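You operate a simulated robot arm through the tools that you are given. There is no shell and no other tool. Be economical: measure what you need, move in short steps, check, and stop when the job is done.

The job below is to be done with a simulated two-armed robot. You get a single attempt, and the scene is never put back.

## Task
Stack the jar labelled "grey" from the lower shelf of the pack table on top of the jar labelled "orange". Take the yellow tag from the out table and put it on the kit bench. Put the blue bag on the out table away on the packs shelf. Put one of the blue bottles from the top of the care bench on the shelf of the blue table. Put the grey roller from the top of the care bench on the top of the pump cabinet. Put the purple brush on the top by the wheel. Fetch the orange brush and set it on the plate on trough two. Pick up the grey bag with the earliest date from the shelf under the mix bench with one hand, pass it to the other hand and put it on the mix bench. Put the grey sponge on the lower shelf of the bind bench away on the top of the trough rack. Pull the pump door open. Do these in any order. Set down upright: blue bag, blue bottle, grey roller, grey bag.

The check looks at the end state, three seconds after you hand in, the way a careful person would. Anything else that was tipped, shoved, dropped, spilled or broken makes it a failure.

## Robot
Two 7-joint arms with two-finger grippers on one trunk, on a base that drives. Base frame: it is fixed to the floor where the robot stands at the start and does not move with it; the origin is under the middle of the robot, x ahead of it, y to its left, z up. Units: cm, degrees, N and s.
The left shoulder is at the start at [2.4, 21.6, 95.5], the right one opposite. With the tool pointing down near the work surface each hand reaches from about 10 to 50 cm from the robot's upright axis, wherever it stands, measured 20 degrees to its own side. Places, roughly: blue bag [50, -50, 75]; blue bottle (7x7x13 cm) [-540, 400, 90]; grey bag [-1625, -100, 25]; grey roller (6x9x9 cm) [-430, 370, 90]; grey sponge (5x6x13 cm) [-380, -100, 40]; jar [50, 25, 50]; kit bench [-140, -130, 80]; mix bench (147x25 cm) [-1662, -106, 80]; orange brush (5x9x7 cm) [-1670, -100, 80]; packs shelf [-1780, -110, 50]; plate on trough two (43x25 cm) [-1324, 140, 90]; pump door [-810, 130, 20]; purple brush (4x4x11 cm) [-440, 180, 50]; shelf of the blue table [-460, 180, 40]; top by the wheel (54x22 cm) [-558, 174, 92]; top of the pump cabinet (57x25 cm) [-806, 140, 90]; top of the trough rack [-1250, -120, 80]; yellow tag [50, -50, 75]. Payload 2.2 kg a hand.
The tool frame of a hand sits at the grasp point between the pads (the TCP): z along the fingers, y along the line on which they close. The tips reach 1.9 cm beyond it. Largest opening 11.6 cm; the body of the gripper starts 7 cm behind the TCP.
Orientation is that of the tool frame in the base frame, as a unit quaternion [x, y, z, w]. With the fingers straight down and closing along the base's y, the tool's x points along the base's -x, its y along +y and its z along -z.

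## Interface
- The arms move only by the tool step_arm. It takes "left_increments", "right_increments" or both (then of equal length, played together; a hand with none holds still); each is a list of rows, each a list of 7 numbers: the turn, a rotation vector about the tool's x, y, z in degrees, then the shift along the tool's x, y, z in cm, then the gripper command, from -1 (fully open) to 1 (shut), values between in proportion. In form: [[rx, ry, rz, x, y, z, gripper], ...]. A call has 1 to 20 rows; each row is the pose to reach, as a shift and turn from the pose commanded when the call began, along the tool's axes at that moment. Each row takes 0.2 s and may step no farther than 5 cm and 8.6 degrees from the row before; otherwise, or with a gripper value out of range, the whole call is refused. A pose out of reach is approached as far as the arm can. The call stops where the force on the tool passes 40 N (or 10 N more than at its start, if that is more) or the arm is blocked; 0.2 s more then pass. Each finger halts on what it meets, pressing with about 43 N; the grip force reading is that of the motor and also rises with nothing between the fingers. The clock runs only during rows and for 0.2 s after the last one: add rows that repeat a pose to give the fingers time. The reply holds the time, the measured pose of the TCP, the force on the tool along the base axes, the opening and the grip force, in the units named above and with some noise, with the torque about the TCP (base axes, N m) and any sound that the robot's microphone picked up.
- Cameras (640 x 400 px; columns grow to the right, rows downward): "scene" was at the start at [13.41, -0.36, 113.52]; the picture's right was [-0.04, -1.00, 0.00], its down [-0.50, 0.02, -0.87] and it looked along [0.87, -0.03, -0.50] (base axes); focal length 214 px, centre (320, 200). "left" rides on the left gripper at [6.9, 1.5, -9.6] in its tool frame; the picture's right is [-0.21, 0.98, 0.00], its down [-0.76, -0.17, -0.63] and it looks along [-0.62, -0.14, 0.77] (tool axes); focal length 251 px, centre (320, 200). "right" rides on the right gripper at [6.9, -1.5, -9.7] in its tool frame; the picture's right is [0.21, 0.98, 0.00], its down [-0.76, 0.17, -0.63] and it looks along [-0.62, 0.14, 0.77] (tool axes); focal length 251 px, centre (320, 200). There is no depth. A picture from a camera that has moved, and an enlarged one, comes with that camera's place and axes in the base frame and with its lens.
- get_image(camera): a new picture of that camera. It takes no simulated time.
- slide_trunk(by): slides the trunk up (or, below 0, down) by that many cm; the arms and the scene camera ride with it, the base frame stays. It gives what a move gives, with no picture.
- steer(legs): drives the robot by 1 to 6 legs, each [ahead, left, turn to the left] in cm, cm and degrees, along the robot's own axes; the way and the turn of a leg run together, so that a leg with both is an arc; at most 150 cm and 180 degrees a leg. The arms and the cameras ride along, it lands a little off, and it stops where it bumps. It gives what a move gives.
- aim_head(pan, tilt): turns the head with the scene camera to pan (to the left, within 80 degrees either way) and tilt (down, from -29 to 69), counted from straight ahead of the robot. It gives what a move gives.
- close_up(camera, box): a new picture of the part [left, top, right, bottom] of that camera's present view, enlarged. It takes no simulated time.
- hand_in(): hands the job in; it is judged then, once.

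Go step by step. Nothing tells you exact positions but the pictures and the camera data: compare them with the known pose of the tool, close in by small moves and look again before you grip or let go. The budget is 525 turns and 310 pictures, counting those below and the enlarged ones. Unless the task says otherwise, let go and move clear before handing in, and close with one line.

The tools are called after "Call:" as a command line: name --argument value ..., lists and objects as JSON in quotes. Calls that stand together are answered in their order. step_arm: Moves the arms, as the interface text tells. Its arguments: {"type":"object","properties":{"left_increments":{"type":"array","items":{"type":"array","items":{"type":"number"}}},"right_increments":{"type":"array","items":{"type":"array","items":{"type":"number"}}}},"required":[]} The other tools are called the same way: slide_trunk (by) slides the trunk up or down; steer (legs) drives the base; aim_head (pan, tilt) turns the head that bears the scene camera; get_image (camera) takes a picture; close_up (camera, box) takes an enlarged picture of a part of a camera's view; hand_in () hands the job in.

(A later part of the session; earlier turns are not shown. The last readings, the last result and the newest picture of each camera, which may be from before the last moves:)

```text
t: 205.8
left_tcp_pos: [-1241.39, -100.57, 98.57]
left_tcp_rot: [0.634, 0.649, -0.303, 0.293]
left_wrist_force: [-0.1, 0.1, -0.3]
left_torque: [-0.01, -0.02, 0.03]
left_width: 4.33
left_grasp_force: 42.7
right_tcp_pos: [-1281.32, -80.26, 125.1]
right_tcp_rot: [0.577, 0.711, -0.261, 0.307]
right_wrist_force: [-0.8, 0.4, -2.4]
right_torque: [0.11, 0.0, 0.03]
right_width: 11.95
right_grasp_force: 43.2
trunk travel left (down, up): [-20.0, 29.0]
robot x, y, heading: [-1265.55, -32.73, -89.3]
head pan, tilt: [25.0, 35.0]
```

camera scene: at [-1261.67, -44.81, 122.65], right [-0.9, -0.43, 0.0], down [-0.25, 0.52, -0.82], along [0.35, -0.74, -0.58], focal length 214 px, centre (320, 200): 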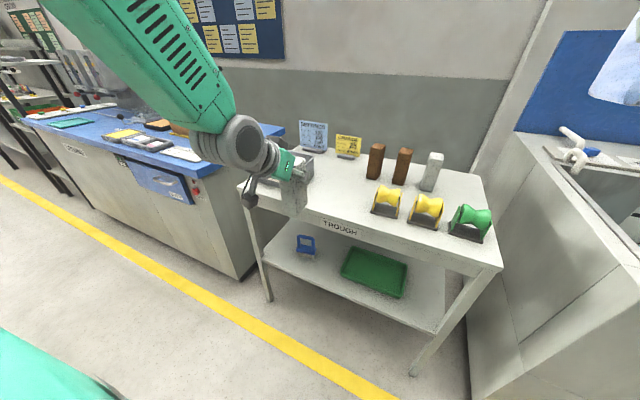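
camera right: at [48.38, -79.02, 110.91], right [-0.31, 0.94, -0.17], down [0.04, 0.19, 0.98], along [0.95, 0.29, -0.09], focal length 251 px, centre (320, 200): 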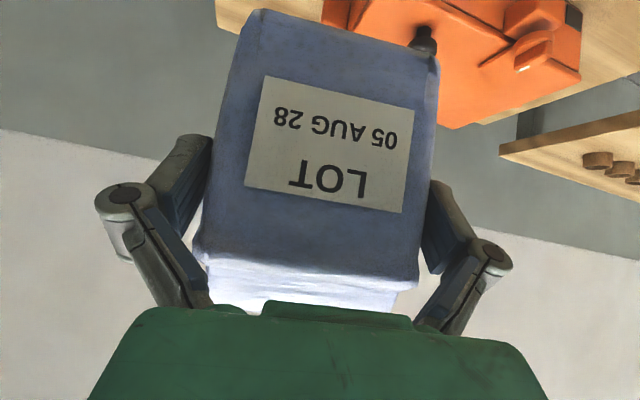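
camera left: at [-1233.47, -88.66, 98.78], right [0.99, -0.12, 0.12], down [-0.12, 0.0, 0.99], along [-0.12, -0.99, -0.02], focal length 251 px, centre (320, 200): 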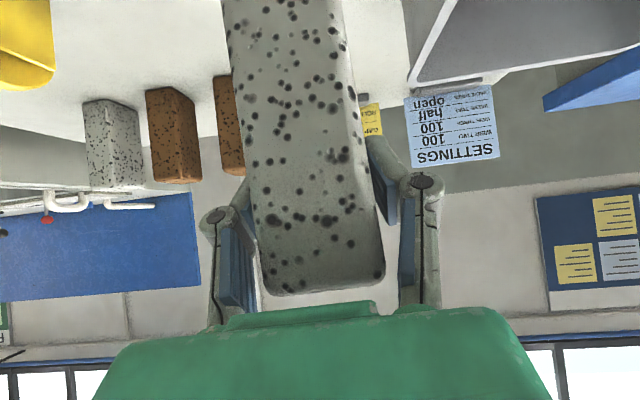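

Settled. I'll lower the sponge toward the rack top.

Call:
step_arm --left_increments '[[0, 0, 0, 1.5, 0.8, 1.3, 1], [0, 0, 0, 3, 1.5, 2.6, 1], [0, 0, 0, 4.6, 1.5, 3.9, 1], [0, 0, 0, 6.1, 1.5, 5.2, 1], [0, 0, 0, 6.1, 1.5, 5.2, 1], [0, 0, 0, 6.1, 1.5, 5.2, 1]]'

Call:
close_up --camera "scene" --box '[220, 110, 460, 260]'

```text
t: 207.4
left_tcp_pos: [-1243.79, -100.34, 91.66]
left_tcp_rot: [0.639, 0.641, -0.296, 0.305]
left_wrist_force: [-2.5, -0.2, 0.1]
left_torque: [0.04, -0.11, 0.1]
left_width: 4.34
left_grasp_force: 42.6
right_tcp_pos: [-1286.16, -80.34, 123.67]
right_tcp_rot: [0.586, 0.707, -0.245, 0.31]
right_wrist_force: [-2.7, 0.7, -3.9]
right_torque: [0.06, -0.13, 0.1]
right_width: 11.99
right_grasp_force: 42.4
trunk travel left (down, up): [-20.0, 29.0]
robot x, y, heading: [-1266.39, -32.57, -89.5]
head pan, tilt: [25.0, 35.0]
stopped in row 6 (left hand): the arm was blocked; the commanded pose is now the measured one
```

```text
2.67 times, centred on (340, 185) of scene
camera zoom: at [-1266.46, -45.0, 122.73], right [-0.9, -0.43, -0.03], down [-0.22, 0.52, -0.82], along [0.37, -0.74, -0.56], focal length 572 px, centre (267, 240)
```

zoom: 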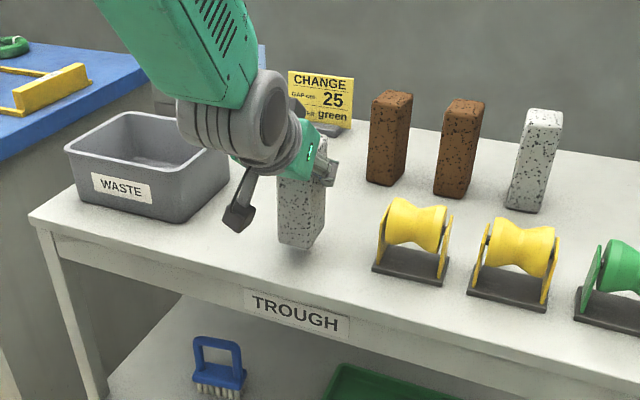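

I'll hold still until the sway stops, then descend slowly.

Call:
step_arm --left_increments '[[0, 0, 0, 0, 0, 0, 1], [0, 0, 0, 0, 0, 0, 1], [0, 0, 0, 0, 0, 0, 1], [0, 0, 0, 0, 0, 0, 1], [0, 0, 0, 0, 0, 0, 1], [0, 0, 0, 0, 0, 0, 1], [0, 0, 0, 0, 0, 0, 1], [0, 0, 0, 0, 0, 0, 1], [0, 0, 0, 0, 0, 0, 1], [0, 0, 0, 0, 0, 0, 1], [0, 0, 0, 0, 0, 0, 1], [0, 0, 0, 0, 0, 0, 1], [0, 0, 0, 0, 0, 0, 1], [0, 0, 0, 0, 0, 0, 1], [0, 0, 0, 0, 0, 0, 1], [0, 0, 0, 0, 0, 0, 1], [0, 0, 0, 0, 0, 0, 1], [0, 0, 0, 0, 0, 0, 1], [0, 0, 0, 0, 0, 0, 1], [0, 0, 0, 0, 0, 0, 1]]'

Call:
step_arm --left_increments '[[0, 0, 0, 0, 0, 0, 1], [0, 0, 0, 0, 0, 0, 1], [0, 0, 0, 0, 0, 0, 1], [0, 0, 0, 0, 0, 0, 1], [0, 0, 0, 0, 0, 0, 1], [0, 0, 0, 0, 0, 0, 1], [0, 0, 0, 0, 0, 0, 1], [0, 0, 0, 0, 0, 0, 1], [0, 0, 0, 0, 0, 0, 1], [0, 0, 0, 0, 0, 0, 1]]'

Call:
step_arm --left_increments '[[0, 0, 0, 0, 0, 0, 1], [0, 0, 0, 0, 0, 0, 1], [0, 0, 0, 0, 0, 0, 1], [0, 0, 0, 0, 0, 0, 1], [0, 0, 0, 0, 0, 0, 1]]'

```text
t: 211.8
left_tcp_pos: [-1238.05, -99.56, 90.44]
left_tcp_rot: [0.626, 0.652, -0.317, 0.287]
left_wrist_force: [2.0, 0.7, -1.0]
left_torque: [-0.06, 0.14, -0.15]
left_width: 4.3
left_grasp_force: 43.0
right_tcp_pos: [-1278.34, -79.51, 124.84]
right_tcp_rot: [0.575, 0.718, -0.264, 0.29]
right_wrist_force: [3.2, 1.0, -3.5]
right_torque: [0.03, 0.18, -0.16]
right_width: 11.95
right_grasp_force: 43.2
trunk travel left (down, up): [-20.0, 29.0]
robot x, y, heading: [-1266.33, -32.62, -89.0]
head pan, tilt: [25.0, 35.0]
stopped in row 20 (left hand): the arm was blocked; the commanded pose is now the measured one
```

```text
t: 214.2
left_tcp_pos: [-1242.18, -99.58, 91.22]
left_tcp_rot: [0.634, 0.644, -0.31, 0.296]
left_wrist_force: [0.7, 0.1, -0.8]
left_torque: [-0.03, 0.03, 0.01]
left_width: 4.31
left_grasp_force: 42.8
right_tcp_pos: [-1283.56, -79.75, 124.21]
right_tcp_rot: [0.583, 0.712, -0.254, 0.298]
right_wrist_force: [0.8, 0.4, -3.8]
right_torque: [0.04, 0.03, -0.03]
right_width: 11.97
right_grasp_force: 42.7
trunk travel left (down, up): [-20.0, 29.0]
robot x, y, heading: [-1267.93, -32.46, -89.1]
head pan, tilt: [25.0, 35.0]
stopped in row 10 (left hand): the arm was blocked; the commanded pose is now the measured one
```

```text
t: 215.4
left_tcp_pos: [-1241.04, -99.7, 91.01]
left_tcp_rot: [0.632, 0.645, -0.313, 0.294]
left_wrist_force: [-0.2, 0.0, -1.5]
left_torque: [-0.03, 0.04, -0.03]
left_width: 4.31
left_grasp_force: 42.7
right_tcp_pos: [-1281.98, -80.11, 123.67]
right_tcp_rot: [0.584, 0.716, -0.249, 0.29]
right_wrist_force: [0.6, -0.3, -4.1]
right_torque: [0.06, 0.07, -0.03]
right_width: 11.96
right_grasp_force: 43.4
trunk travel left (down, up): [-20.0, 29.0]
robot x, y, heading: [-1267.55, -32.55, -89.1]
head pan, tilt: [25.0, 35.0]
```

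Holding with arm commands seems to feed the sway, so I'll let time pass with head moves instead.

Call:
aim_head --pan 60 --tilt 35

Call:
aim_head --pan -20 --tilt 35

Call:
aim_head --pan 25 --tilt 35

```text
t: 216.4
left_tcp_pos: [-1245.67, -99.77, 91.94]
left_tcp_rot: [0.64, 0.638, -0.301, 0.306]
left_wrist_force: [-2.5, -0.3, -0.8]
left_torque: [0.03, -0.14, 0.15]
left_width: 4.34
left_grasp_force: 43.0
right_tcp_pos: [-1287.68, -80.03, 123.27]
right_tcp_rot: [0.59, 0.709, -0.239, 0.304]
right_wrist_force: [-2.7, -0.2, -4.1]
right_torque: [0.06, -0.11, 0.14]
right_width: 11.96
right_grasp_force: 43.4
trunk travel left (down, up): [-20.0, 29.0]
robot x, y, heading: [-1268.88, -32.67, -89.5]
head pan, tilt: [60.0, 35.0]
```

```text
t: 217.9
left_tcp_pos: [-1241.62, -99.72, 91.07]
left_tcp_rot: [0.633, 0.645, -0.311, 0.295]
left_wrist_force: [0.8, 0.9, 0.4]
left_torque: [0.0, 0.02, -0.04]
left_width: 4.33
left_grasp_force: 43.3
right_tcp_pos: [-1282.77, -80.12, 123.39]
right_tcp_rot: [0.585, 0.716, -0.247, 0.29]
right_wrist_force: [0.4, -0.8, -3.7]
right_torque: [0.01, 0.05, -0.03]
right_width: 11.98
right_grasp_force: 42.6
trunk travel left (down, up): [-20.0, 29.0]
robot x, y, heading: [-1268.04, -32.3, -89.1]
head pan, tilt: [-20.0, 35.0]
```

```text
t: 219.1
left_tcp_pos: [-1246.53, -99.78, 92.06]
left_tcp_rot: [0.641, 0.636, -0.3, 0.308]
left_wrist_force: [-4.1, -0.9, 0.3]
left_torque: [0.14, -0.23, 0.3]
left_width: 4.36
left_grasp_force: 43.0
right_tcp_pos: [-1288.79, -80.03, 123.49]
right_tcp_rot: [0.589, 0.707, -0.24, 0.309]
right_wrist_force: [-5.2, -0.1, -3.2]
right_torque: [0.08, -0.23, 0.18]
right_width: 11.98
right_grasp_force: 43.4
trunk travel left (down, up): [-20.0, 29.0]
robot x, y, heading: [-1268.98, -32.37, -89.1]
head pan, tilt: [25.0, 35.0]
```

The sway does not die out with the trunk raised. I'll back off, lower the trunk (it settled well when low) and place from there.

Call:
steer --legs '[[-30, 0, 0]]'

Call:
slide_trunk --by -20

Call:
aim_head --pan 15 --tilt 30

Call:
aim_head --pan 25 --tilt 30

```text
t: 221.1
left_tcp_pos: [-1237.8, -69.39, 90.23]
left_tcp_rot: [0.623, 0.654, -0.319, 0.287]
left_wrist_force: [2.9, 0.3, -1.0]
left_torque: [-0.04, 0.24, -0.25]
left_width: 4.34
left_grasp_force: 42.9
right_tcp_pos: [-1278.15, -49.84, 124.63]
right_tcp_rot: [0.574, 0.721, -0.262, 0.286]
right_wrist_force: [5.7, 0.6, -3.8]
right_torque: [0.03, 0.25, -0.18]
right_width: 11.98
right_grasp_force: 43.1
trunk travel left (down, up): [-20.0, 29.0]
robot x, y, heading: [-1267.87, -2.64, -88.9]
head pan, tilt: [25.0, 35.0]
```

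```text
t: 223.3
left_tcp_pos: [-1241.53, -69.17, 71.51]
left_tcp_rot: [0.63, 0.647, -0.308, 0.3]
left_wrist_force: [-0.3, 0.1, -0.3]
left_torque: [0.05, -0.05, 0.06]
left_width: 4.34
left_grasp_force: 42.9
right_tcp_pos: [-1283.04, -49.69, 104.16]
right_tcp_rot: [0.579, 0.715, -0.251, 0.301]
right_wrist_force: [-1.3, 0.4, -2.6]
right_torque: [0.09, -0.04, 0.05]
right_width: 11.97
right_grasp_force: 43.3
trunk travel left (down, up): [0.0, 49.0]
robot x, y, heading: [-1267.93, -2.51, -88.9]
head pan, tilt: [25.0, 35.0]
```

```text
t: 224.0
left_tcp_pos: [-1242.36, -69.41, 71.78]
left_tcp_rot: [0.632, 0.645, -0.306, 0.302]
left_wrist_force: [-1.5, 0.0, -0.6]
left_torque: [0.03, -0.13, 0.13]
left_width: 4.35
left_grasp_force: 43.2
right_tcp_pos: [-1284.06, -49.78, 103.86]
right_tcp_rot: [0.581, 0.714, -0.247, 0.302]
right_wrist_force: [-1.7, 0.0, -3.2]
right_torque: [0.11, -0.08, 0.08]
right_width: 11.97
right_grasp_force: 43.1
trunk travel left (down, up): [0.0, 49.0]
robot x, y, heading: [-1268.07, -2.77, -88.7]
head pan, tilt: [15.0, 30.0]
```

```text
t: 224.7
left_tcp_pos: [-1242.78, -69.28, 71.82]
left_tcp_rot: [0.633, 0.645, -0.304, 0.303]
left_wrist_force: [-2.2, 0.5, -0.4]
left_torque: [0.02, -0.12, 0.12]
left_width: 4.33
left_grasp_force: 42.6
right_tcp_pos: [-1284.5, -49.77, 103.75]
right_tcp_rot: [0.582, 0.714, -0.245, 0.303]
right_wrist_force: [-3.7, -0.4, -4.4]
right_torque: [0.12, -0.14, 0.13]
right_width: 11.98
right_grasp_force: 43.2
trunk travel left (down, up): [0.0, 49.0]
robot x, y, heading: [-1268.44, -2.83, -88.7]
head pan, tilt: [25.0, 30.0]
```

Call:
step_arm --left_increments '[[0, 0, 0, -2.8, 0, -2.4, 1], [0, 0, 0, -5.6, 0, -4.9, 1], [0, 0, 0, -8.4, 0, -7.3, 1], [0, 0, 0, -11.3, 0, -9.7, 1], [0, 0, 0, -14.1, 0, -12.1, 1], [0, 0, 0, -16.9, 0, -14.6, 1], [0, 0, 0, -19.7, 0, -17, 1]]'

Call:
aim_head --pan -40 --tilt 30

Call:
aim_head --pan 25 --tilt 30

Call:
aim_head --pan 25 --tilt 35

```text
t: 226.3
left_tcp_pos: [-1241.32, -68.5, 97.88]
left_tcp_rot: [0.631, 0.647, -0.306, 0.301]
left_wrist_force: [-0.5, 0.1, -0.7]
left_torque: [0.02, -0.07, 0.11]
left_width: 4.33
left_grasp_force: 43.0
right_tcp_pos: [-1283.42, -49.66, 104.16]
right_tcp_rot: [0.579, 0.715, -0.249, 0.302]
right_wrist_force: [-1.2, 0.0, -3.5]
right_torque: [0.08, -0.06, 0.09]
right_width: 11.98
right_grasp_force: 42.7
trunk travel left (down, up): [0.0, 49.0]
robot x, y, heading: [-1267.95, -2.48, -88.8]
head pan, tilt: [25.0, 30.0]
```

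```text
t: 227.7
left_tcp_pos: [-1241.33, -68.49, 97.63]
left_tcp_rot: [0.631, 0.646, -0.306, 0.301]
left_wrist_force: [-1.0, -0.2, 0.2]
left_torque: [0.01, -0.05, 0.06]
left_width: 4.34
left_grasp_force: 43.2
right_tcp_pos: [-1283.4, -49.88, 103.83]
right_tcp_rot: [0.581, 0.716, -0.247, 0.298]
right_wrist_force: [-1.8, -0.2, -3.4]
right_torque: [0.08, -0.09, 0.05]
right_width: 11.96
right_grasp_force: 43.2
trunk travel left (down, up): [0.0, 49.0]
robot x, y, heading: [-1267.93, -2.61, -88.6]
head pan, tilt: [-40.0, 30.0]
```

```text
t: 229.0
left_tcp_pos: [-1237.87, -68.38, 96.91]
left_tcp_rot: [0.625, 0.652, -0.315, 0.292]
left_wrist_force: [1.0, -0.6, -0.5]
left_torque: [0.03, 0.09, -0.07]
left_width: 4.31
left_grasp_force: 43.3
right_tcp_pos: [-1279.89, -49.78, 104.23]
right_tcp_rot: [0.576, 0.721, -0.256, 0.29]
right_wrist_force: [1.3, 0.4, -4.9]
right_torque: [0.08, 0.09, -0.02]
right_width: 11.97
right_grasp_force: 42.8
trunk travel left (down, up): [0.0, 49.0]
robot x, y, heading: [-1267.47, -2.37, -88.6]
head pan, tilt: [25.0, 30.0]
```

```text
t: 229.7
left_tcp_pos: [-1237.41, -68.37, 96.92]
left_tcp_rot: [0.625, 0.652, -0.316, 0.291]
left_wrist_force: [2.3, 0.0, -1.2]
left_torque: [-0.03, 0.04, -0.09]
left_width: 4.35
left_grasp_force: 43.2
right_tcp_pos: [-1279.45, -49.6, 104.28]
right_tcp_rot: [0.574, 0.721, -0.257, 0.291]
right_wrist_force: [2.3, 0.5, -3.6]
right_torque: [0.0, 0.09, -0.09]
right_width: 11.96
right_grasp_force: 42.9
trunk travel left (down, up): [0.0, 49.0]
robot x, y, heading: [-1267.52, -2.75, -88.8]
head pan, tilt: [25.0, 35.0]
```

Call:
step_arm --left_increments '[[0, 0, 0, 0, 0, 0, 1], [0, 0, 0, 0, 0, 0, 1], [0, 0, 0, 0, 0, 0, 1], [0, 0, 0, 0, 0, 0, 1], [0, 0, 0, 0, 0, 0, 1], [0, 0, 0, 0, 0, 0, 1], [0, 0, 0, 0, 0, 0, 1], [0, 0, 0, 0, 0, 0, 1], [0, 0, 0, 0, 0, 0, 1], [0, 0, 0, 0, 0, 0, 1], [0, 0, 0, 0, 0, 0, 1], [0, 0, 0, 0, 0, 0, 1], [0, 0, 0, 0, 0, 0, 1], [0, 0, 0, 0, 0, 0, 1], [0, 0, 0, 0, 0, 0, 1], [0, 0, 0, 0, 0, 0, 1], [0, 0, 0, 0, 0, 0, 1], [0, 0, 0, 0, 0, 0, 1], [0, 0, 0, 0, 0, 0, 1], [0, 0, 0, 0, 0, 0, 1]]'

Call:
step_arm --left_increments '[[0, 0, 0, 0, 0, 0, 1], [0, 0, 0, 0, 0, 0, 1], [0, 0, 0, 0, 0, 0, 1]]'

Call:
step_arm --left_increments '[[0, 0, 0, 0, 0, 0, 1], [0, 0, 0, 0, 0, 0, 1], [0, 0, 0, 0, 0, 0, 1]]'

```text
t: 233.9
left_tcp_pos: [-1239.5, -68.62, 97.37]
left_tcp_rot: [0.628, 0.649, -0.31, 0.296]
left_wrist_force: [-0.1, -1.0, -0.2]
left_torque: [-0.03, -0.01, -0.01]
left_width: 4.32
left_grasp_force: 43.1
right_tcp_pos: [-1281.76, -49.77, 104.02]
right_tcp_rot: [0.578, 0.718, -0.252, 0.295]
right_wrist_force: [-1.0, 0.0, -4.4]
right_torque: [0.09, -0.02, -0.01]
right_width: 12.0
right_grasp_force: 43.1
trunk travel left (down, up): [0.0, 49.0]
robot x, y, heading: [-1267.83, -2.96, -88.8]
head pan, tilt: [25.0, 35.0]
```

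```text
t: 234.7
left_tcp_pos: [-1239.52, -68.52, 97.35]
left_tcp_rot: [0.628, 0.649, -0.311, 0.297]
left_wrist_force: [-0.4, 0.6, -0.8]
left_torque: [-0.03, -0.03, 0.02]
left_width: 4.34
left_grasp_force: 42.7
right_tcp_pos: [-1281.59, -49.78, 104.12]
right_tcp_rot: [0.578, 0.717, -0.254, 0.295]
right_wrist_force: [0.0, -0.2, -3.6]
right_torque: [0.06, -0.01, -0.01]
right_width: 11.94
right_grasp_force: 42.5
trunk travel left (down, up): [0.0, 49.0]
robot x, y, heading: [-1267.52, -2.7, -88.6]
head pan, tilt: [25.0, 35.0]
```

```text
t: 235.5
left_tcp_pos: [-1239.42, -68.48, 97.43]
left_tcp_rot: [0.627, 0.649, -0.311, 0.297]
left_wrist_force: [-0.6, 0.5, -0.8]
left_torque: [0.01, -0.02, -0.02]
left_width: 4.35
left_grasp_force: 42.7
right_tcp_pos: [-1281.46, -49.82, 104.09]
right_tcp_rot: [0.577, 0.718, -0.253, 0.296]
right_wrist_force: [-0.1, 0.5, -3.4]
right_torque: [0.05, -0.02, 0.02]
right_width: 11.94
right_grasp_force: 43.3
trunk travel left (down, up): [0.0, 49.0]
robot x, y, heading: [-1267.38, -2.47, -88.3]
head pan, tilt: [25.0, 35.0]
```

Settled with the trunk low. I'll drive straight forward 32 cm to bring the sponge over the gap, then check.

Call:
steer --legs '[[32, 0, 0]]'

Call:
step_arm --left_increments '[[0, 0, 0, 0, 0, 0, 1], [0, 0, 0, 0, 0, 0, 1], [0, 0, 0, 0, 0, 0, 1], [0, 0, 0, 0, 0, 0, 1], [0, 0, 0, 0, 0, 0, 1], [0, 0, 0, 0, 0, 0, 1], [0, 0, 0, 0, 0, 0, 1]]'

Call:
close_up --camera "scene" --box '[220, 80, 460, 230]'

```text
t: 237.6
left_tcp_pos: [-1238.52, -100.28, 97.22]
left_tcp_rot: [0.628, 0.65, -0.31, 0.295]
left_wrist_force: [0.2, 0.2, -0.5]
left_torque: [-0.01, 0.01, -0.01]
left_width: 4.34
left_grasp_force: 42.9
right_tcp_pos: [-1280.59, -81.57, 104.1]
right_tcp_rot: [0.577, 0.719, -0.251, 0.295]
right_wrist_force: [-0.6, 0.3, -4.2]
right_torque: [0.07, 0.01, 0.01]
right_width: 11.97
right_grasp_force: 43.3
trunk travel left (down, up): [0.0, 49.0]
robot x, y, heading: [-1266.74, -34.46, -88.6]
head pan, tilt: [25.0, 35.0]
```

```text
t: 239.2
left_tcp_pos: [-1238.6, -100.04, 97.45]
left_tcp_rot: [0.627, 0.649, -0.31, 0.298]
left_wrist_force: [-0.8, -0.1, -0.2]
left_torque: [-0.04, 0.02, 0.01]
left_width: 4.34
left_grasp_force: 43.2
right_tcp_pos: [-1280.8, -81.43, 103.96]
right_tcp_rot: [0.578, 0.719, -0.251, 0.295]
right_wrist_force: [-0.4, -0.3, -4.1]
right_torque: [0.07, -0.02, -0.03]
right_width: 11.97
right_grasp_force: 42.8
trunk travel left (down, up): [0.0, 49.0]
robot x, y, heading: [-1267.09, -35.01, -88.6]
head pan, tilt: [25.0, 35.0]
```

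```text
2.67 times, centred on (340, 155) of scene
camera zoom: at [-1262.75, -46.57, 102.69], right [-0.9, -0.44, 0.0], down [-0.25, 0.52, -0.82], along [0.36, -0.73, -0.58], focal length 572 px, centre (267, 320)
```

zoom: 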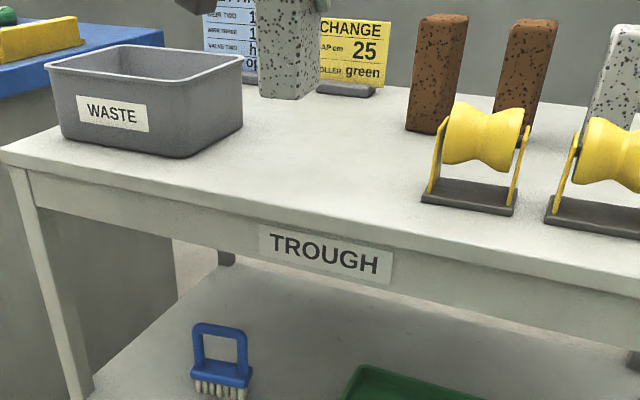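

Stable now. I'll lower 8 cm in gentle steps.

Call:
step_arm --left_increments '[[0, 0, 0, 0.76, 0, 0.65, 1], [0, 0, 0, 1.5, 0, 1.3, 1], [0, 0, 0, 2.3, 0, 2, 1], [0, 0, 0, 3, 0, 2.6, 1], [0, 0, 0, 3.8, 0, 3.3, 1], [0, 0, 0, 4.5, 0, 3.9, 1], [0, 0, 0, 5.3, 0, 4.6, 1], [0, 0, 0, 5.8, 0, 5, 1], [0, 0, 0, 5.8, 0, 5, 1]]'

Call:
close_up --camera "scene" --box '[220, 80, 460, 230]'

```text
t: 241.2
left_tcp_pos: [-1238.96, -100.33, 89.8]
left_tcp_rot: [0.628, 0.649, -0.311, 0.296]
left_wrist_force: [-0.7, 0.5, -0.8]
left_torque: [0.01, 0.02, 0.01]
left_width: 4.34
left_grasp_force: 43.4
right_tcp_pos: [-1280.9, -81.32, 104.02]
right_tcp_rot: [0.578, 0.719, -0.25, 0.293]
right_wrist_force: [-0.4, 0.8, -3.0]
right_torque: [0.04, 0.01, 0.01]
right_width: 11.96
right_grasp_force: 42.9
trunk travel left (down, up): [0.0, 49.0]
robot x, y, heading: [-1266.94, -34.31, -88.7]
head pan, tilt: [25.0, 35.0]
```

```text
2.67 times, centred on (340, 155) of scene
camera zoom: at [-1262.75, -46.58, 102.69], right [-0.9, -0.44, 0.0], down [-0.25, 0.52, -0.82], along [0.36, -0.73, -0.58], focal length 572 px, centre (267, 320)
```

zoom: 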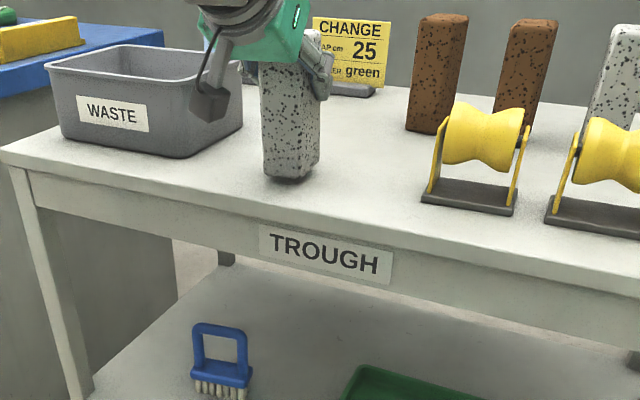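

Close to the surface, with a clear space around. A few more millimetres until contact.

Call:
step_arm --left_increments '[[0, 0, 0, 0.3, 0, 0.26, 1], [0, 0, 0, 0.6, 0, 0.52, 1], [0, 0, 0, 0.6, 0, 0.52, 1]]'

Call:
step_arm --left_increments '[[0, 0, 0, 0.3, 0, 0.26, 1], [0, 0, 0, 0.45, 0, 0.4, 1], [0, 0, 0, 0.45, 0, 0.4, 1]]'

Call:
step_arm --left_increments '[[0, 0, 0, 0.3, 0, 0.26, 1], [0, 0, 0, 0.3, 0, 0.26, 1]]'

```text
t: 242.0
left_tcp_pos: [-1238.93, -100.41, 89.18]
left_tcp_rot: [0.627, 0.649, -0.312, 0.298]
left_wrist_force: [-0.2, 0.9, 2.1]
left_torque: [0.08, -0.08, 0.01]
left_width: 4.32
left_grasp_force: 43.6
right_tcp_pos: [-1280.73, -81.37, 103.98]
right_tcp_rot: [0.578, 0.718, -0.252, 0.295]
right_wrist_force: [0.3, 0.3, -3.4]
right_torque: [0.07, 0.04, -0.01]
right_width: 11.97
right_grasp_force: 43.0
trunk travel left (down, up): [0.0, 49.0]
robot x, y, heading: [-1266.6, -34.2, -88.9]
head pan, tilt: [25.0, 35.0]
```

```text
t: 242.8
left_tcp_pos: [-1239.16, -100.39, 88.84]
left_tcp_rot: [0.626, 0.647, -0.314, 0.301]
left_wrist_force: [0.0, -5.0, 28.5]
left_torque: [0.54, -0.61, -0.1]
left_width: 4.32
left_grasp_force: 42.9
right_tcp_pos: [-1280.94, -81.25, 104.17]
right_tcp_rot: [0.577, 0.718, -0.252, 0.298]
right_wrist_force: [0.3, -0.9, -5.1]
right_torque: [0.09, 0.03, 0.05]
right_width: 11.97
right_grasp_force: 43.1
trunk travel left (down, up): [0.0, 49.0]
robot x, y, heading: [-1266.55, -34.18, -88.7]
head pan, tilt: [25.0, 35.0]
```

```text
t: 243.4
left_tcp_pos: [-1239.11, -100.46, 88.84]
left_tcp_rot: [0.626, 0.647, -0.315, 0.302]
left_wrist_force: [-2.0, -7.4, 35.1]
left_torque: [0.26, -0.44, -0.06]
left_width: 4.34
left_grasp_force: 42.9
right_tcp_pos: [-1281.01, -81.16, 104.27]
right_tcp_rot: [0.577, 0.718, -0.253, 0.298]
right_wrist_force: [0.5, 0.0, -3.7]
right_torque: [0.07, 0.0, 0.01]
right_width: 11.95
right_grasp_force: 43.1
trunk travel left (down, up): [0.0, 49.0]
robot x, y, heading: [-1266.55, -34.36, -88.8]
head pan, tilt: [25.0, 35.0]
```

In contact. I'll ease up, open and retreat along the fingers.

Call:
step_arm --left_increments '[[0, 0, 0, -0.35, 0, -0.3, 1], [0, 0, 0, -0.35, 0, -0.3, 0.4], [0, 0, 0, -0.35, 0, -0.3, 0], [0, 0, 0, -0.35, 0, -0.3, -0.4], [0, 0, 0, -0.35, 0, -0.3, -0.4]]'

Call:
step_arm --left_increments '[[0, 0, 0, 0, 0, -2, -0.4], [0, 0, 0, 0, 0, -4, -0.4], [0, 0, 0, 0, 0, -7, -0.4], [0, 0, 0, 0, 0, -11, -0.4], [0, 0, 0, 0, 0, -15, -0.4]]'

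Call:
close_up --camera "scene" --box '[220, 80, 460, 230]'

```text
t: 244.6
left_tcp_pos: [-1238.87, -100.36, 88.34]
left_tcp_rot: [0.628, 0.649, -0.311, 0.297]
left_wrist_force: [0.3, -0.5, 0.4]
left_torque: [0.01, 0.01, -0.02]
left_width: 8.13
left_grasp_force: 0.0
right_tcp_pos: [-1281.0, -81.47, 103.95]
right_tcp_rot: [0.577, 0.719, -0.25, 0.295]
right_wrist_force: [-0.6, 0.2, -3.6]
right_torque: [0.07, -0.02, -0.04]
right_width: 11.98
right_grasp_force: 43.3
trunk travel left (down, up): [0.0, 49.0]
robot x, y, heading: [-1266.86, -34.34, -88.9]
head pan, tilt: [25.0, 35.0]
```

```text
t: 245.8
left_tcp_pos: [-1240.16, -89.07, 93.96]
left_tcp_rot: [0.658, 0.651, -0.286, 0.248]
left_wrist_force: [-0.5, -0.6, 0.3]
left_torque: [0.02, 0.01, -0.06]
left_width: 8.14
left_grasp_force: 0.1
left hand out of reach, approached as far as the arm can: row 4, 5
right_tcp_pos: [-1280.29, -81.33, 104.24]
right_tcp_rot: [0.577, 0.719, -0.253, 0.293]
right_wrist_force: [0.6, 0.4, -3.5]
right_torque: [0.07, 0.05, -0.03]
right_width: 11.99
right_grasp_force: 42.4
trunk travel left (down, up): [0.0, 49.0]
robot x, y, heading: [-1266.82, -34.35, -88.5]
head pan, tilt: [25.0, 35.0]
```

```text
2.67 times, centred on (340, 155) of scene
camera zoom: at [-1262.41, -46.43, 102.69], right [-0.9, -0.44, 0.0], down [-0.26, 0.52, -0.82], along [0.36, -0.73, -0.58], focal length 572 px, centre (267, 320)
```

zoom: 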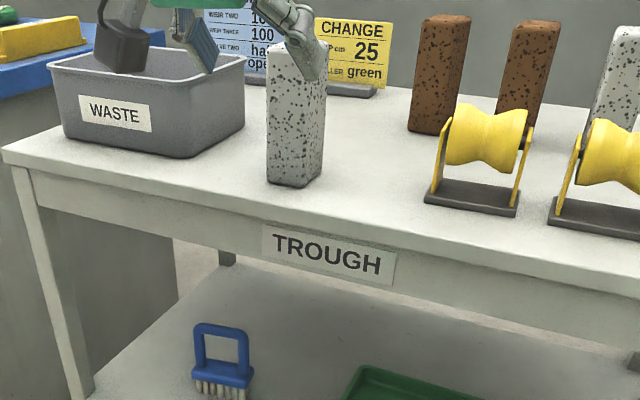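

The sponge stands upright on the rack. I'll back off, turn along the aisle and drive to the packs shelf region.

Call:
steer --legs '[[-42, 0, 0], [0, 0, -91], [150, 0, 0], [150, 0, 0], [100, 0, 0]]'

Call:
aim_head --pan 40 --tilt 20

Call:
get_image --camera "scene"

```text
t: 270.9
left_tcp_pos: [-1717.54, -48.23, 94.03]
left_tcp_rot: [0.926, 0.014, -0.377, -0.017]
left_wrist_force: [0.0, 0.0, -0.9]
left_torque: [0.01, -0.01, -0.02]
left_width: 8.12
left_grasp_force: 0.0
right_tcp_pos: [-1711.48, -7.54, 103.99]
right_tcp_rot: [0.914, 0.12, -0.385, 0.039]
right_wrist_force: [-0.6, 0.5, -2.8]
right_torque: [0.01, -0.05, -0.01]
right_width: 11.95
right_grasp_force: 42.4
trunk travel left (down, up): [0.0, 49.0]
robot x, y, heading: [-1663.87, -19.84, -176.2]
head pan, tilt: [25.0, 35.0]
```

```text
t: 271.6
left_tcp_pos: [-1717.33, -48.22, 94.09]
left_tcp_rot: [0.925, 0.013, -0.379, -0.017]
left_wrist_force: [0.0, -0.1, -0.5]
left_torque: [-0.02, 0.03, -0.04]
left_width: 8.11
left_grasp_force: 0.0
right_tcp_pos: [-1711.27, -7.42, 103.91]
right_tcp_rot: [0.915, 0.119, -0.383, 0.039]
right_wrist_force: [-0.9, -0.5, -3.8]
right_torque: [0.0, -0.06, -0.02]
right_width: 11.97
right_grasp_force: 43.0
trunk travel left (down, up): [0.0, 49.0]
robot x, y, heading: [-1663.97, -19.63, -176.2]
head pan, tilt: [40.0, 20.0]
```

```text
232 pictures are left
camera scene: at [-1674.66, -26.26, 105.07], right [-0.69, 0.72, 0.0], down [0.25, 0.24, -0.94], along [-0.68, -0.65, -0.34], focal length 214 px, centre (320, 200)
```

scene: 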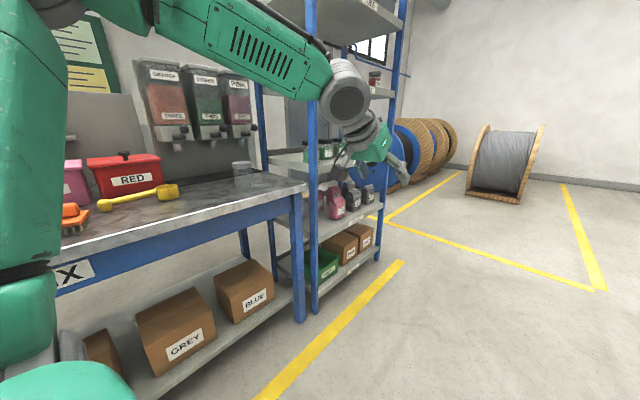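

The blue rack with bags on a mid shelf is at x≈−1780. I'll drive on and face it.

Call:
steer --legs '[[0, 0, -3.8], [105, 0, 0], [0, 0, 90]]'

Call:
aim_head --pan 0 --tilt 35

Call:
get_image --camera "scene"

```text
t: 281.3
left_tcp_pos: [-1744.81, -74.69, 94.18]
left_tcp_rot: [0.671, 0.637, -0.289, 0.245]
left_wrist_force: [-0.5, 0.1, -0.2]
left_torque: [0.02, 0.0, 0.0]
left_width: 8.13
left_grasp_force: 0.2
right_tcp_pos: [-1784.82, -65.47, 103.85]
right_tcp_rot: [0.591, 0.709, -0.255, 0.288]
right_wrist_force: [-0.8, -0.4, -4.0]
right_torque: [0.07, -0.01, -0.02]
right_width: 11.94
right_grasp_force: 42.7
trunk travel left (down, up): [0.0, 49.0]
robot x, y, heading: [-1769.17, -19.22, -90.9]
head pan, tilt: [40.0, 20.0]
```

```text
t: 282.4
left_tcp_pos: [-1744.79, -74.53, 94.35]
left_tcp_rot: [0.671, 0.637, -0.29, 0.245]
left_wrist_force: [-0.1, 0.3, 0.4]
left_torque: [-0.01, 0.0, -0.02]
left_width: 8.13
left_grasp_force: 0.0
right_tcp_pos: [-1784.77, -65.31, 103.72]
right_tcp_rot: [0.592, 0.709, -0.254, 0.288]
right_wrist_force: [0.4, 0.0, -3.8]
right_torque: [0.05, 0.01, 0.01]
right_width: 11.93
right_grasp_force: 43.0
trunk travel left (down, up): [0.0, 49.0]
robot x, y, heading: [-1769.1, -19.25, -90.6]
head pan, tilt: [0.0, 35.0]
```

```text
231 pictures are left
camera scene: at [-1769.28, -32.1, 102.69], right [-1.0, 0.01, 0.0], down [0.01, 0.58, -0.82], along [-0.01, -0.82, -0.58], focal length 214 px, centre (320, 200)
```

scene: 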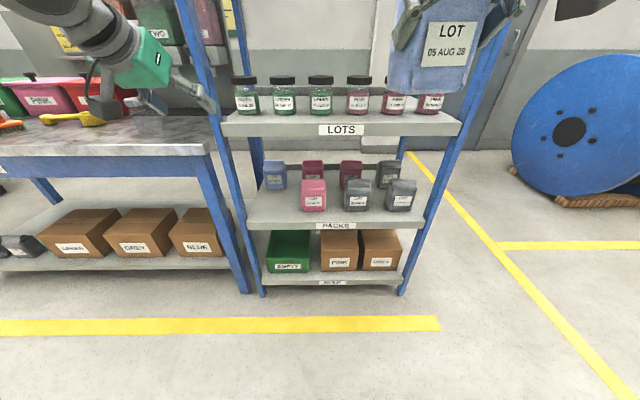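

The PACKS shelf has columns of bags by colour, with a free front spot before the blue one at the left. I'll zoom in.

Call:
close_up --camera "scene" --box '[220, 110, 460, 260]'

```text
2.67 times, centred on (340, 185) of scene
camera zoom: at [-1769.28, -32.1, 102.69], right [-1.0, 0.01, 0.0], down [0.01, 0.58, -0.82], along [-0.01, -0.82, -0.58], focal length 572 px, centre (267, 240)
```

zoom: 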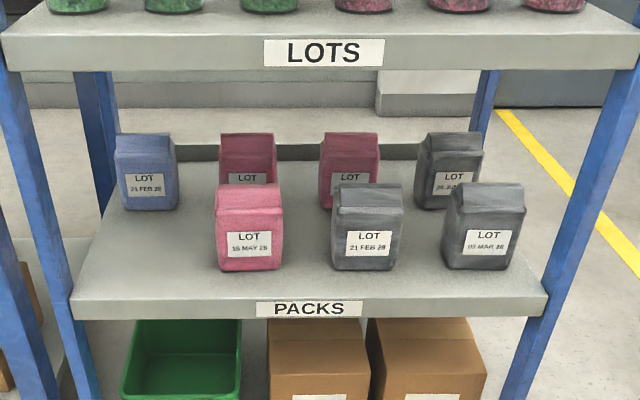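

The free spot is the front-left of the PACKS shelf (x≈−1753, shelf z≈53, front edge y≈−89). I'll fold the left arm up and shift the robot 31 cm left so the bag lines up.

Call:
step_arm --left_increments '[[0, 8, 0, 0.3, 0, -3.4, -1], [0, 16, 0, 0.6, 0, -6.8, -1], [0, 24, 0, 0.9, 0, -10.2, -1], [0, 32, 0, 1.2, 0, -13.6, -1], [0, 40, 0, 1.5, 0, -17, -1]]'

Call:
steer --legs '[[0, 31, 0.6]]'

Call:
step_arm --right_increments '[[0, 0, 0, 0, 0, 0, 1], [0, 0, 0, 0, 0, 0, 1], [0, 0, 0, 0, 0, 0, 1], [0, 0, 0, 0, 0, 0, 1], [0, 0, 0, 0, 0, 0, 1], [0, 0, 0, 0, 0, 0, 1], [0, 0, 0, 0, 0, 0, 1], [0, 0, 0, 0, 0, 0, 1], [0, 0, 0, 0, 0, 0, 1], [0, 0, 0, 0, 0, 0, 1], [0, 0, 0, 0, 0, 0, 1], [0, 0, 0, 0, 0, 0, 1], [0, 0, 0, 0, 0, 0, 1], [0, 0, 0, 0, 0, 0, 1], [0, 0, 0, 0, 0, 0, 1], [0, 0, 0, 0, 0, 0, 1], [0, 0, 0, 0, 0, 0, 1], [0, 0, 0, 0, 0, 0, 1], [0, 0, 0, 0, 0, 0, 1], [0, 0, 0, 0, 0, 0, 1]]'

Call:
step_arm --right_increments '[[0, 0, 0, 0, 0, 0, 1], [0, 0, 0, 0, 0, 0, 1], [0, 0, 0, 0, 0, 0, 1]]'

Call:
get_image --camera "scene"

```text
t: 283.6
left_tcp_pos: [-1743.78, -61.34, 105.28]
left_tcp_rot: [0.729, 0.683, -0.042, 0.013]
left_wrist_force: [0.5, 0.7, -0.3]
left_torque: [-0.04, 0.0, 0.01]
left_width: 11.58
left_grasp_force: 0.0
right_tcp_pos: [-1784.83, -65.19, 103.97]
right_tcp_rot: [0.591, 0.709, -0.255, 0.288]
right_wrist_force: [-0.2, 0.4, -4.4]
right_torque: [0.09, 0.03, -0.01]
right_width: 11.93
right_grasp_force: 42.5
trunk travel left (down, up): [0.0, 49.0]
robot x, y, heading: [-1769.65, -18.99, -90.6]
head pan, tilt: [0.0, 35.0]
```

```text
t: 285.7
left_tcp_pos: [-1712.57, -61.55, 105.39]
left_tcp_rot: [0.728, 0.684, -0.04, 0.015]
left_wrist_force: [-0.6, -0.7, 0.0]
left_torque: [0.01, -0.05, 0.0]
left_width: 11.59
left_grasp_force: 0.1
right_tcp_pos: [-1753.76, -65.67, 103.99]
right_tcp_rot: [0.59, 0.709, -0.253, 0.292]
right_wrist_force: [-0.3, -0.3, -3.7]
right_torque: [0.08, -0.05, 0.06]
right_width: 11.92
right_grasp_force: 43.0
trunk travel left (down, up): [0.0, 49.0]
robot x, y, heading: [-1737.66, -19.4, -90.2]
head pan, tilt: [0.0, 35.0]
```

```text
t: 289.9
left_tcp_pos: [-1710.97, -61.26, 105.03]
left_tcp_rot: [0.727, 0.685, -0.045, 0.011]
left_wrist_force: [0.2, 0.2, -0.1]
left_torque: [0.0, 0.06, -0.03]
left_width: 11.6
left_grasp_force: 0.1
right_tcp_pos: [-1752.17, -65.5, 103.82]
right_tcp_rot: [0.589, 0.712, -0.255, 0.286]
right_wrist_force: [0.4, 0.0, -4.4]
right_torque: [0.05, 0.05, -0.01]
right_width: 11.95
right_grasp_force: 42.8
trunk travel left (down, up): [0.0, 49.0]
robot x, y, heading: [-1737.2, -19.42, -90.4]
head pan, tilt: [0.0, 35.0]
```

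```text
t: 290.7
left_tcp_pos: [-1711.3, -61.39, 105.17]
left_tcp_rot: [0.727, 0.685, -0.045, 0.011]
left_wrist_force: [0.3, 0.0, 0.3]
left_torque: [-0.01, 0.04, 0.0]
left_width: 11.6
left_grasp_force: 0.1
right_tcp_pos: [-1752.5, -65.6, 103.93]
right_tcp_rot: [0.589, 0.711, -0.255, 0.287]
right_wrist_force: [-0.1, 0.6, -3.8]
right_torque: [0.02, 0.02, 0.01]
right_width: 11.92
right_grasp_force: 43.4
trunk travel left (down, up): [0.0, 49.0]
robot x, y, heading: [-1737.93, -19.47, -90.5]
head pan, tilt: [0.0, 35.0]
```

```text
229 pictures are left
camera scene: at [-1737.61, -32.38, 102.69], right [-1.0, 0.01, 0.0], down [0.0, 0.58, -0.82], along [-0.01, -0.82, -0.58], focal length 214 px, centre (320, 200)
```

scene: 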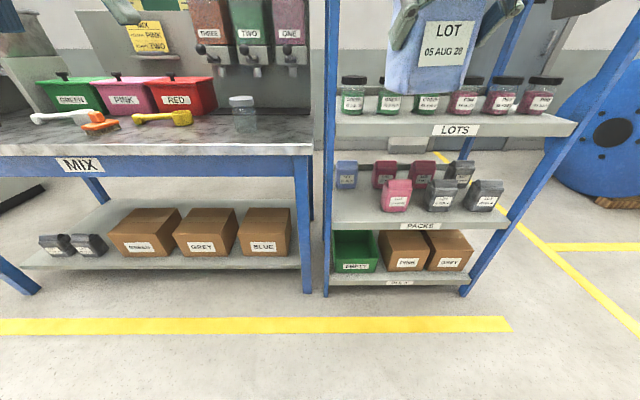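

Triangulating gives the PACKS shelf at z≈50.7 with its front edge at y≈−92. The post's inner side is at x≈−1745.7 and the pink bag starts at x≈−1763, so I aim for (−1754.3, −96.5). I'll square the bag, drive 8 cm ahead and lower it in front of the shelf.

Call:
step_arm --right_increments '[[3.8, 0, 3.8, 0, 0, 0, 1], [7.6, 0, 7.5, 0, 0, 0, 1], [7.6, 0, 7.5, 0, 0, 0, 1]]'

Call:
steer --legs '[[8, 0, 0]]'

Call:
step_arm --right_increments '[[0, 0, 0, 3, -0.2, 3, 1], [0, 0, 0, 6, -0.4, 6, 1], [0, 0, 0, 9, -0.6, 9, 1], [0, 0, 0, 12, -0.8, 12, 1], [0, 0, 0, 15, -1, 15, 1], [0, 0, 0, 18, -1.2, 18, 1], [0, 0, 0, 21, -1.4, 21, 1], [0, 0, 0, 24, -1.6, 24, 1], [0, 0, 0, 27, -1.8, 27, 1], [0, 0, 0, 29, -1.8, 29, 1], [0, 0, 0, 29, -1.8, 29, 1]]'

Call:
get_image --camera "right"

Call:
get_image --camera "scene"

```text
t: 291.5
left_tcp_pos: [-1711.54, -61.34, 105.18]
left_tcp_rot: [0.727, 0.685, -0.045, 0.011]
left_wrist_force: [0.2, 0.9, -0.7]
left_torque: [-0.01, -0.03, 0.0]
left_width: 11.63
left_grasp_force: 0.0
right_tcp_pos: [-1752.6, -65.45, 104.07]
right_tcp_rot: [0.652, 0.652, -0.283, 0.264]
right_wrist_force: [0.4, 0.3, -3.9]
right_torque: [0.05, -0.02, 0.02]
right_width: 11.94
right_grasp_force: 42.7
trunk travel left (down, up): [0.0, 49.0]
robot x, y, heading: [-1737.92, -19.36, -90.6]
head pan, tilt: [0.0, 35.0]
```

```text
t: 292.6
left_tcp_pos: [-1711.79, -69.51, 105.17]
left_tcp_rot: [0.727, 0.685, -0.044, 0.011]
left_wrist_force: [0.2, -0.3, -0.8]
left_torque: [0.05, 0.0, 0.0]
left_width: 11.61
left_grasp_force: 0.0
right_tcp_pos: [-1752.88, -73.58, 104.05]
right_tcp_rot: [0.652, 0.652, -0.283, 0.265]
right_wrist_force: [-0.1, -1.2, -4.2]
right_torque: [0.06, 0.03, 0.02]
right_width: 11.94
right_grasp_force: 43.2
trunk travel left (down, up): [0.0, 49.0]
robot x, y, heading: [-1738.22, -27.24, -90.4]
head pan, tilt: [0.0, 35.0]
```

```text
t: 295.0
left_tcp_pos: [-1711.7, -69.06, 105.23]
left_tcp_rot: [0.728, 0.684, -0.045, 0.012]
left_wrist_force: [0.2, -0.6, 0.8]
left_torque: [-0.03, 0.01, 0.02]
left_width: 11.61
left_grasp_force: 0.1
right_tcp_pos: [-1755.75, -74.0, 63.07]
right_tcp_rot: [0.651, 0.651, -0.284, 0.266]
right_wrist_force: [0.4, -0.2, -4.2]
right_torque: [0.03, -0.01, -0.02]
right_width: 11.92
right_grasp_force: 43.3
trunk travel left (down, up): [0.0, 49.0]
robot x, y, heading: [-1737.65, -27.37, -90.5]
head pan, tilt: [0.0, 35.0]
```

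```text
228 pictures are left
camera right: at [-1757.13, -62.29, 65.02], right [0.97, 0.14, -0.18], down [0.19, -0.08, 0.98], along [0.12, -0.99, -0.1], focal length 251 px, centre (320, 200)
```

right: 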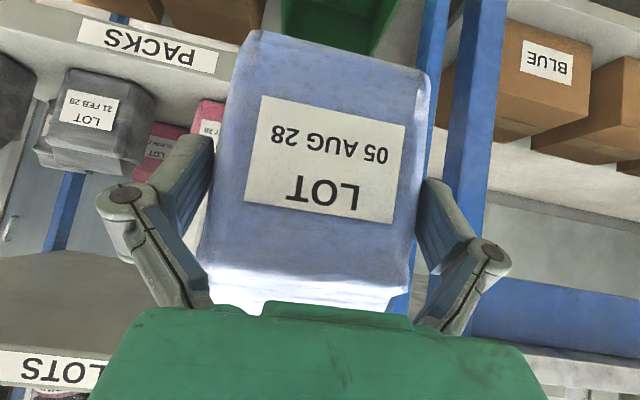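

```text
227 pictures are left
camera scene: at [-1737.84, -40.29, 102.69], right [-1.0, 0.01, 0.0], down [0.0, 0.58, -0.82], along [-0.01, -0.82, -0.58], focal length 214 px, centre (320, 200)
```

scene: 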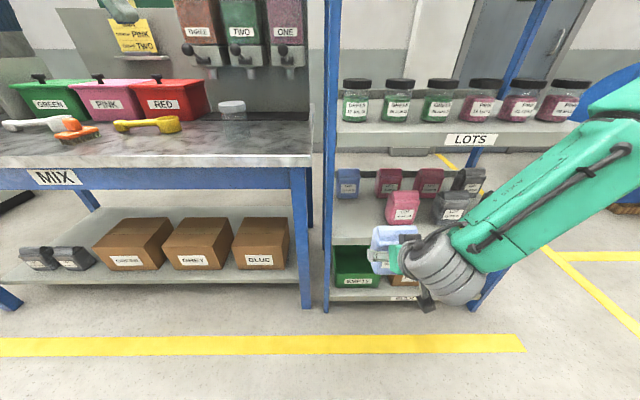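

The bag hangs in front of the spot, about 5 cm above shelf level. I'll move it forward over the shelf.

Call:
step_arm --right_increments '[[0, 0, 0, -2.6, 0.3, 2.7, 1], [0, 0, 0, -5.3, 0.6, 5.3, 1], [0, 0, 0, -7.9, 0.9, 8, 1], [0, 0, 0, -10.6, 1.2, 10.7, 1], [0, 0, 0, -13.2, 1.4, 13.3, 1], [0, 0, 0, -14.5, 1.5, 14.6, 1], [0, 0, 0, -14.5, 1.5, 14.6, 1], [0, 0, 0, -14.5, 1.5, 14.6, 1], [0, 0, 0, -14.5, 1.5, 14.6, 1]]'

Call:
get_image --camera "scene"

Call:
get_image --camera "right"

```text
t: 297.0
left_tcp_pos: [-1711.61, -69.01, 105.24]
left_tcp_rot: [0.728, 0.684, -0.045, 0.012]
left_wrist_force: [-0.2, 0.3, -1.3]
left_torque: [0.04, -0.02, -0.03]
left_width: 11.59
left_grasp_force: 0.0
right_tcp_pos: [-1754.24, -94.2, 63.25]
right_tcp_rot: [0.652, 0.652, -0.284, 0.264]
right_wrist_force: [-0.2, 0.4, -3.8]
right_torque: [0.05, -0.01, -0.02]
right_width: 11.91
right_grasp_force: 43.0
trunk travel left (down, up): [0.0, 49.0]
robot x, y, heading: [-1737.53, -27.35, -90.5]
head pan, tilt: [0.0, 35.0]
```

```text
226 pictures are left
camera scene: at [-1737.83, -40.39, 102.67], right [-1.0, 0.01, 0.0], down [0.0, 0.58, -0.82], along [-0.01, -0.82, -0.58], focal length 214 px, centre (320, 200)
```

scene: 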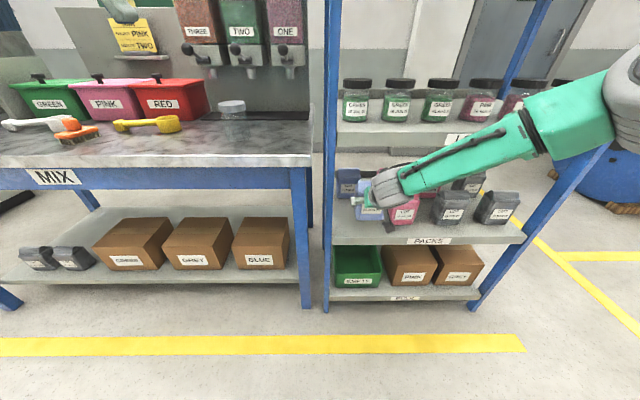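

```text
225 pictures are left
camera right: at [-1755.67, -82.49, 65.22], right [0.97, 0.14, -0.18], down [0.19, -0.08, 0.98], along [0.12, -0.99, -0.1], focal length 251 px, centre (320, 200)
```

right: 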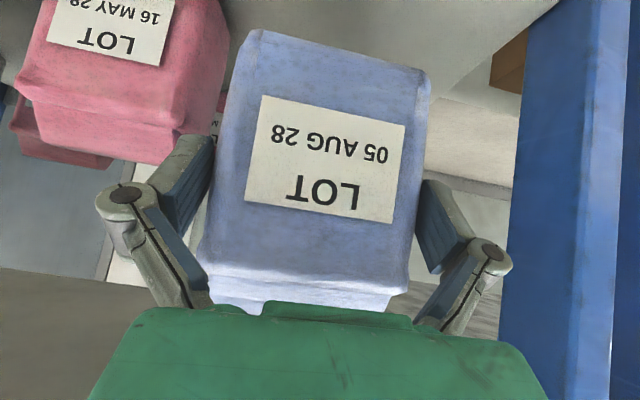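

Clear on both sides. I'll go 2 cm deeper and lower toward the shelf.

Call:
step_arm --right_increments '[[0, 0, 0, -0.7, 0, 0.7, 1], [0, 0, 0, -1.4, 0, 1.4, 1], [0, 0, 0, -0.7, 0, 2.1, 1], [0, 0, 0, 0, 0, 2.8, 1], [0, 0, 0, 0.7, 0, 3.5, 1], [0, 0, 0, 1.1, 0, 3.9, 1], [0, 0, 0, 1.1, 0, 3.9, 1]]'

Call:
close_up --camera "scene" --box '[320, 140, 480, 240]'

```text
t: 298.6
left_tcp_pos: [-1711.64, -69.17, 105.2]
left_tcp_rot: [0.727, 0.685, -0.045, 0.012]
left_wrist_force: [-0.5, 1.0, -0.1]
left_torque: [-0.01, 0.02, -0.01]
left_width: 11.6
left_grasp_force: 0.0
right_tcp_pos: [-1754.27, -96.31, 59.83]
right_tcp_rot: [0.652, 0.652, -0.284, 0.265]
right_wrist_force: [0.5, -0.4, -4.3]
right_torque: [0.05, 0.02, -0.01]
right_width: 11.95
right_grasp_force: 43.2
trunk travel left (down, up): [0.0, 49.0]
robot x, y, heading: [-1737.8, -27.04, -90.3]
head pan, tilt: [0.0, 35.0]
```

```text
4.00 times, centred on (400, 190) of scene
camera zoom: at [-1737.83, -40.4, 102.67], right [-1.0, 0.01, 0.0], down [0.0, 0.58, -0.82], along [-0.01, -0.82, -0.58], focal length 858 px, centre (0, 240)
```

zoom: 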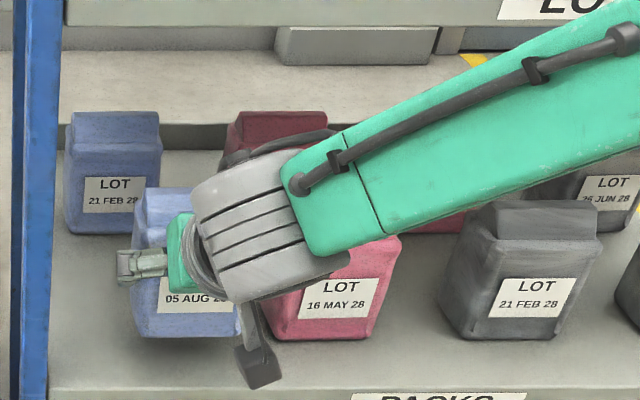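

Well placed beside the pink bag. I'll lower in small steps to contact.

Call:
step_arm --right_increments '[[0, 0, 0, 0.35, 0, 0.35, 1], [0, 0, 0, 0.7, 0, 0.7, 1], [0, 0, 0, 0.7, 0, 0.7, 1]]'

Call:
step_arm --right_increments '[[0, 0, 0, 0.3, 0, 0.3, 1], [0, 0, 0, 0.5, 0, 0.5, 1], [0, 0, 0, 0.5, 0, 0.5, 1]]'

```text
t: 299.4
left_tcp_pos: [-1711.6, -69.02, 105.27]
left_tcp_rot: [0.728, 0.684, -0.045, 0.013]
left_wrist_force: [0.5, -0.2, 0.1]
left_torque: [-0.02, -0.03, 0.01]
left_width: 11.59
left_grasp_force: 0.1
right_tcp_pos: [-1754.24, -96.33, 58.81]
right_tcp_rot: [0.652, 0.652, -0.283, 0.265]
right_wrist_force: [-0.3, 0.3, -4.2]
right_torque: [0.09, 0.01, -0.02]
right_width: 11.93
right_grasp_force: 43.1
trunk travel left (down, up): [0.0, 49.0]
robot x, y, heading: [-1737.78, -27.32, -90.5]
head pan, tilt: [0.0, 35.0]
```

```text
t: 300.2
left_tcp_pos: [-1711.55, -69.2, 105.19]
left_tcp_rot: [0.728, 0.684, -0.046, 0.012]
left_wrist_force: [0.1, 0.2, 0.4]
left_torque: [0.03, -0.02, -0.03]
left_width: 11.62
left_grasp_force: 0.1
right_tcp_pos: [-1754.3, -96.27, 57.93]
right_tcp_rot: [0.651, 0.652, -0.284, 0.265]
right_wrist_force: [0.4, -0.1, -4.6]
right_torque: [0.03, 0.02, 0.04]
right_width: 11.9
right_grasp_force: 43.0
trunk travel left (down, up): [0.0, 49.0]
robot x, y, heading: [-1737.88, -27.27, -90.3]
head pan, tilt: [0.0, 35.0]
```

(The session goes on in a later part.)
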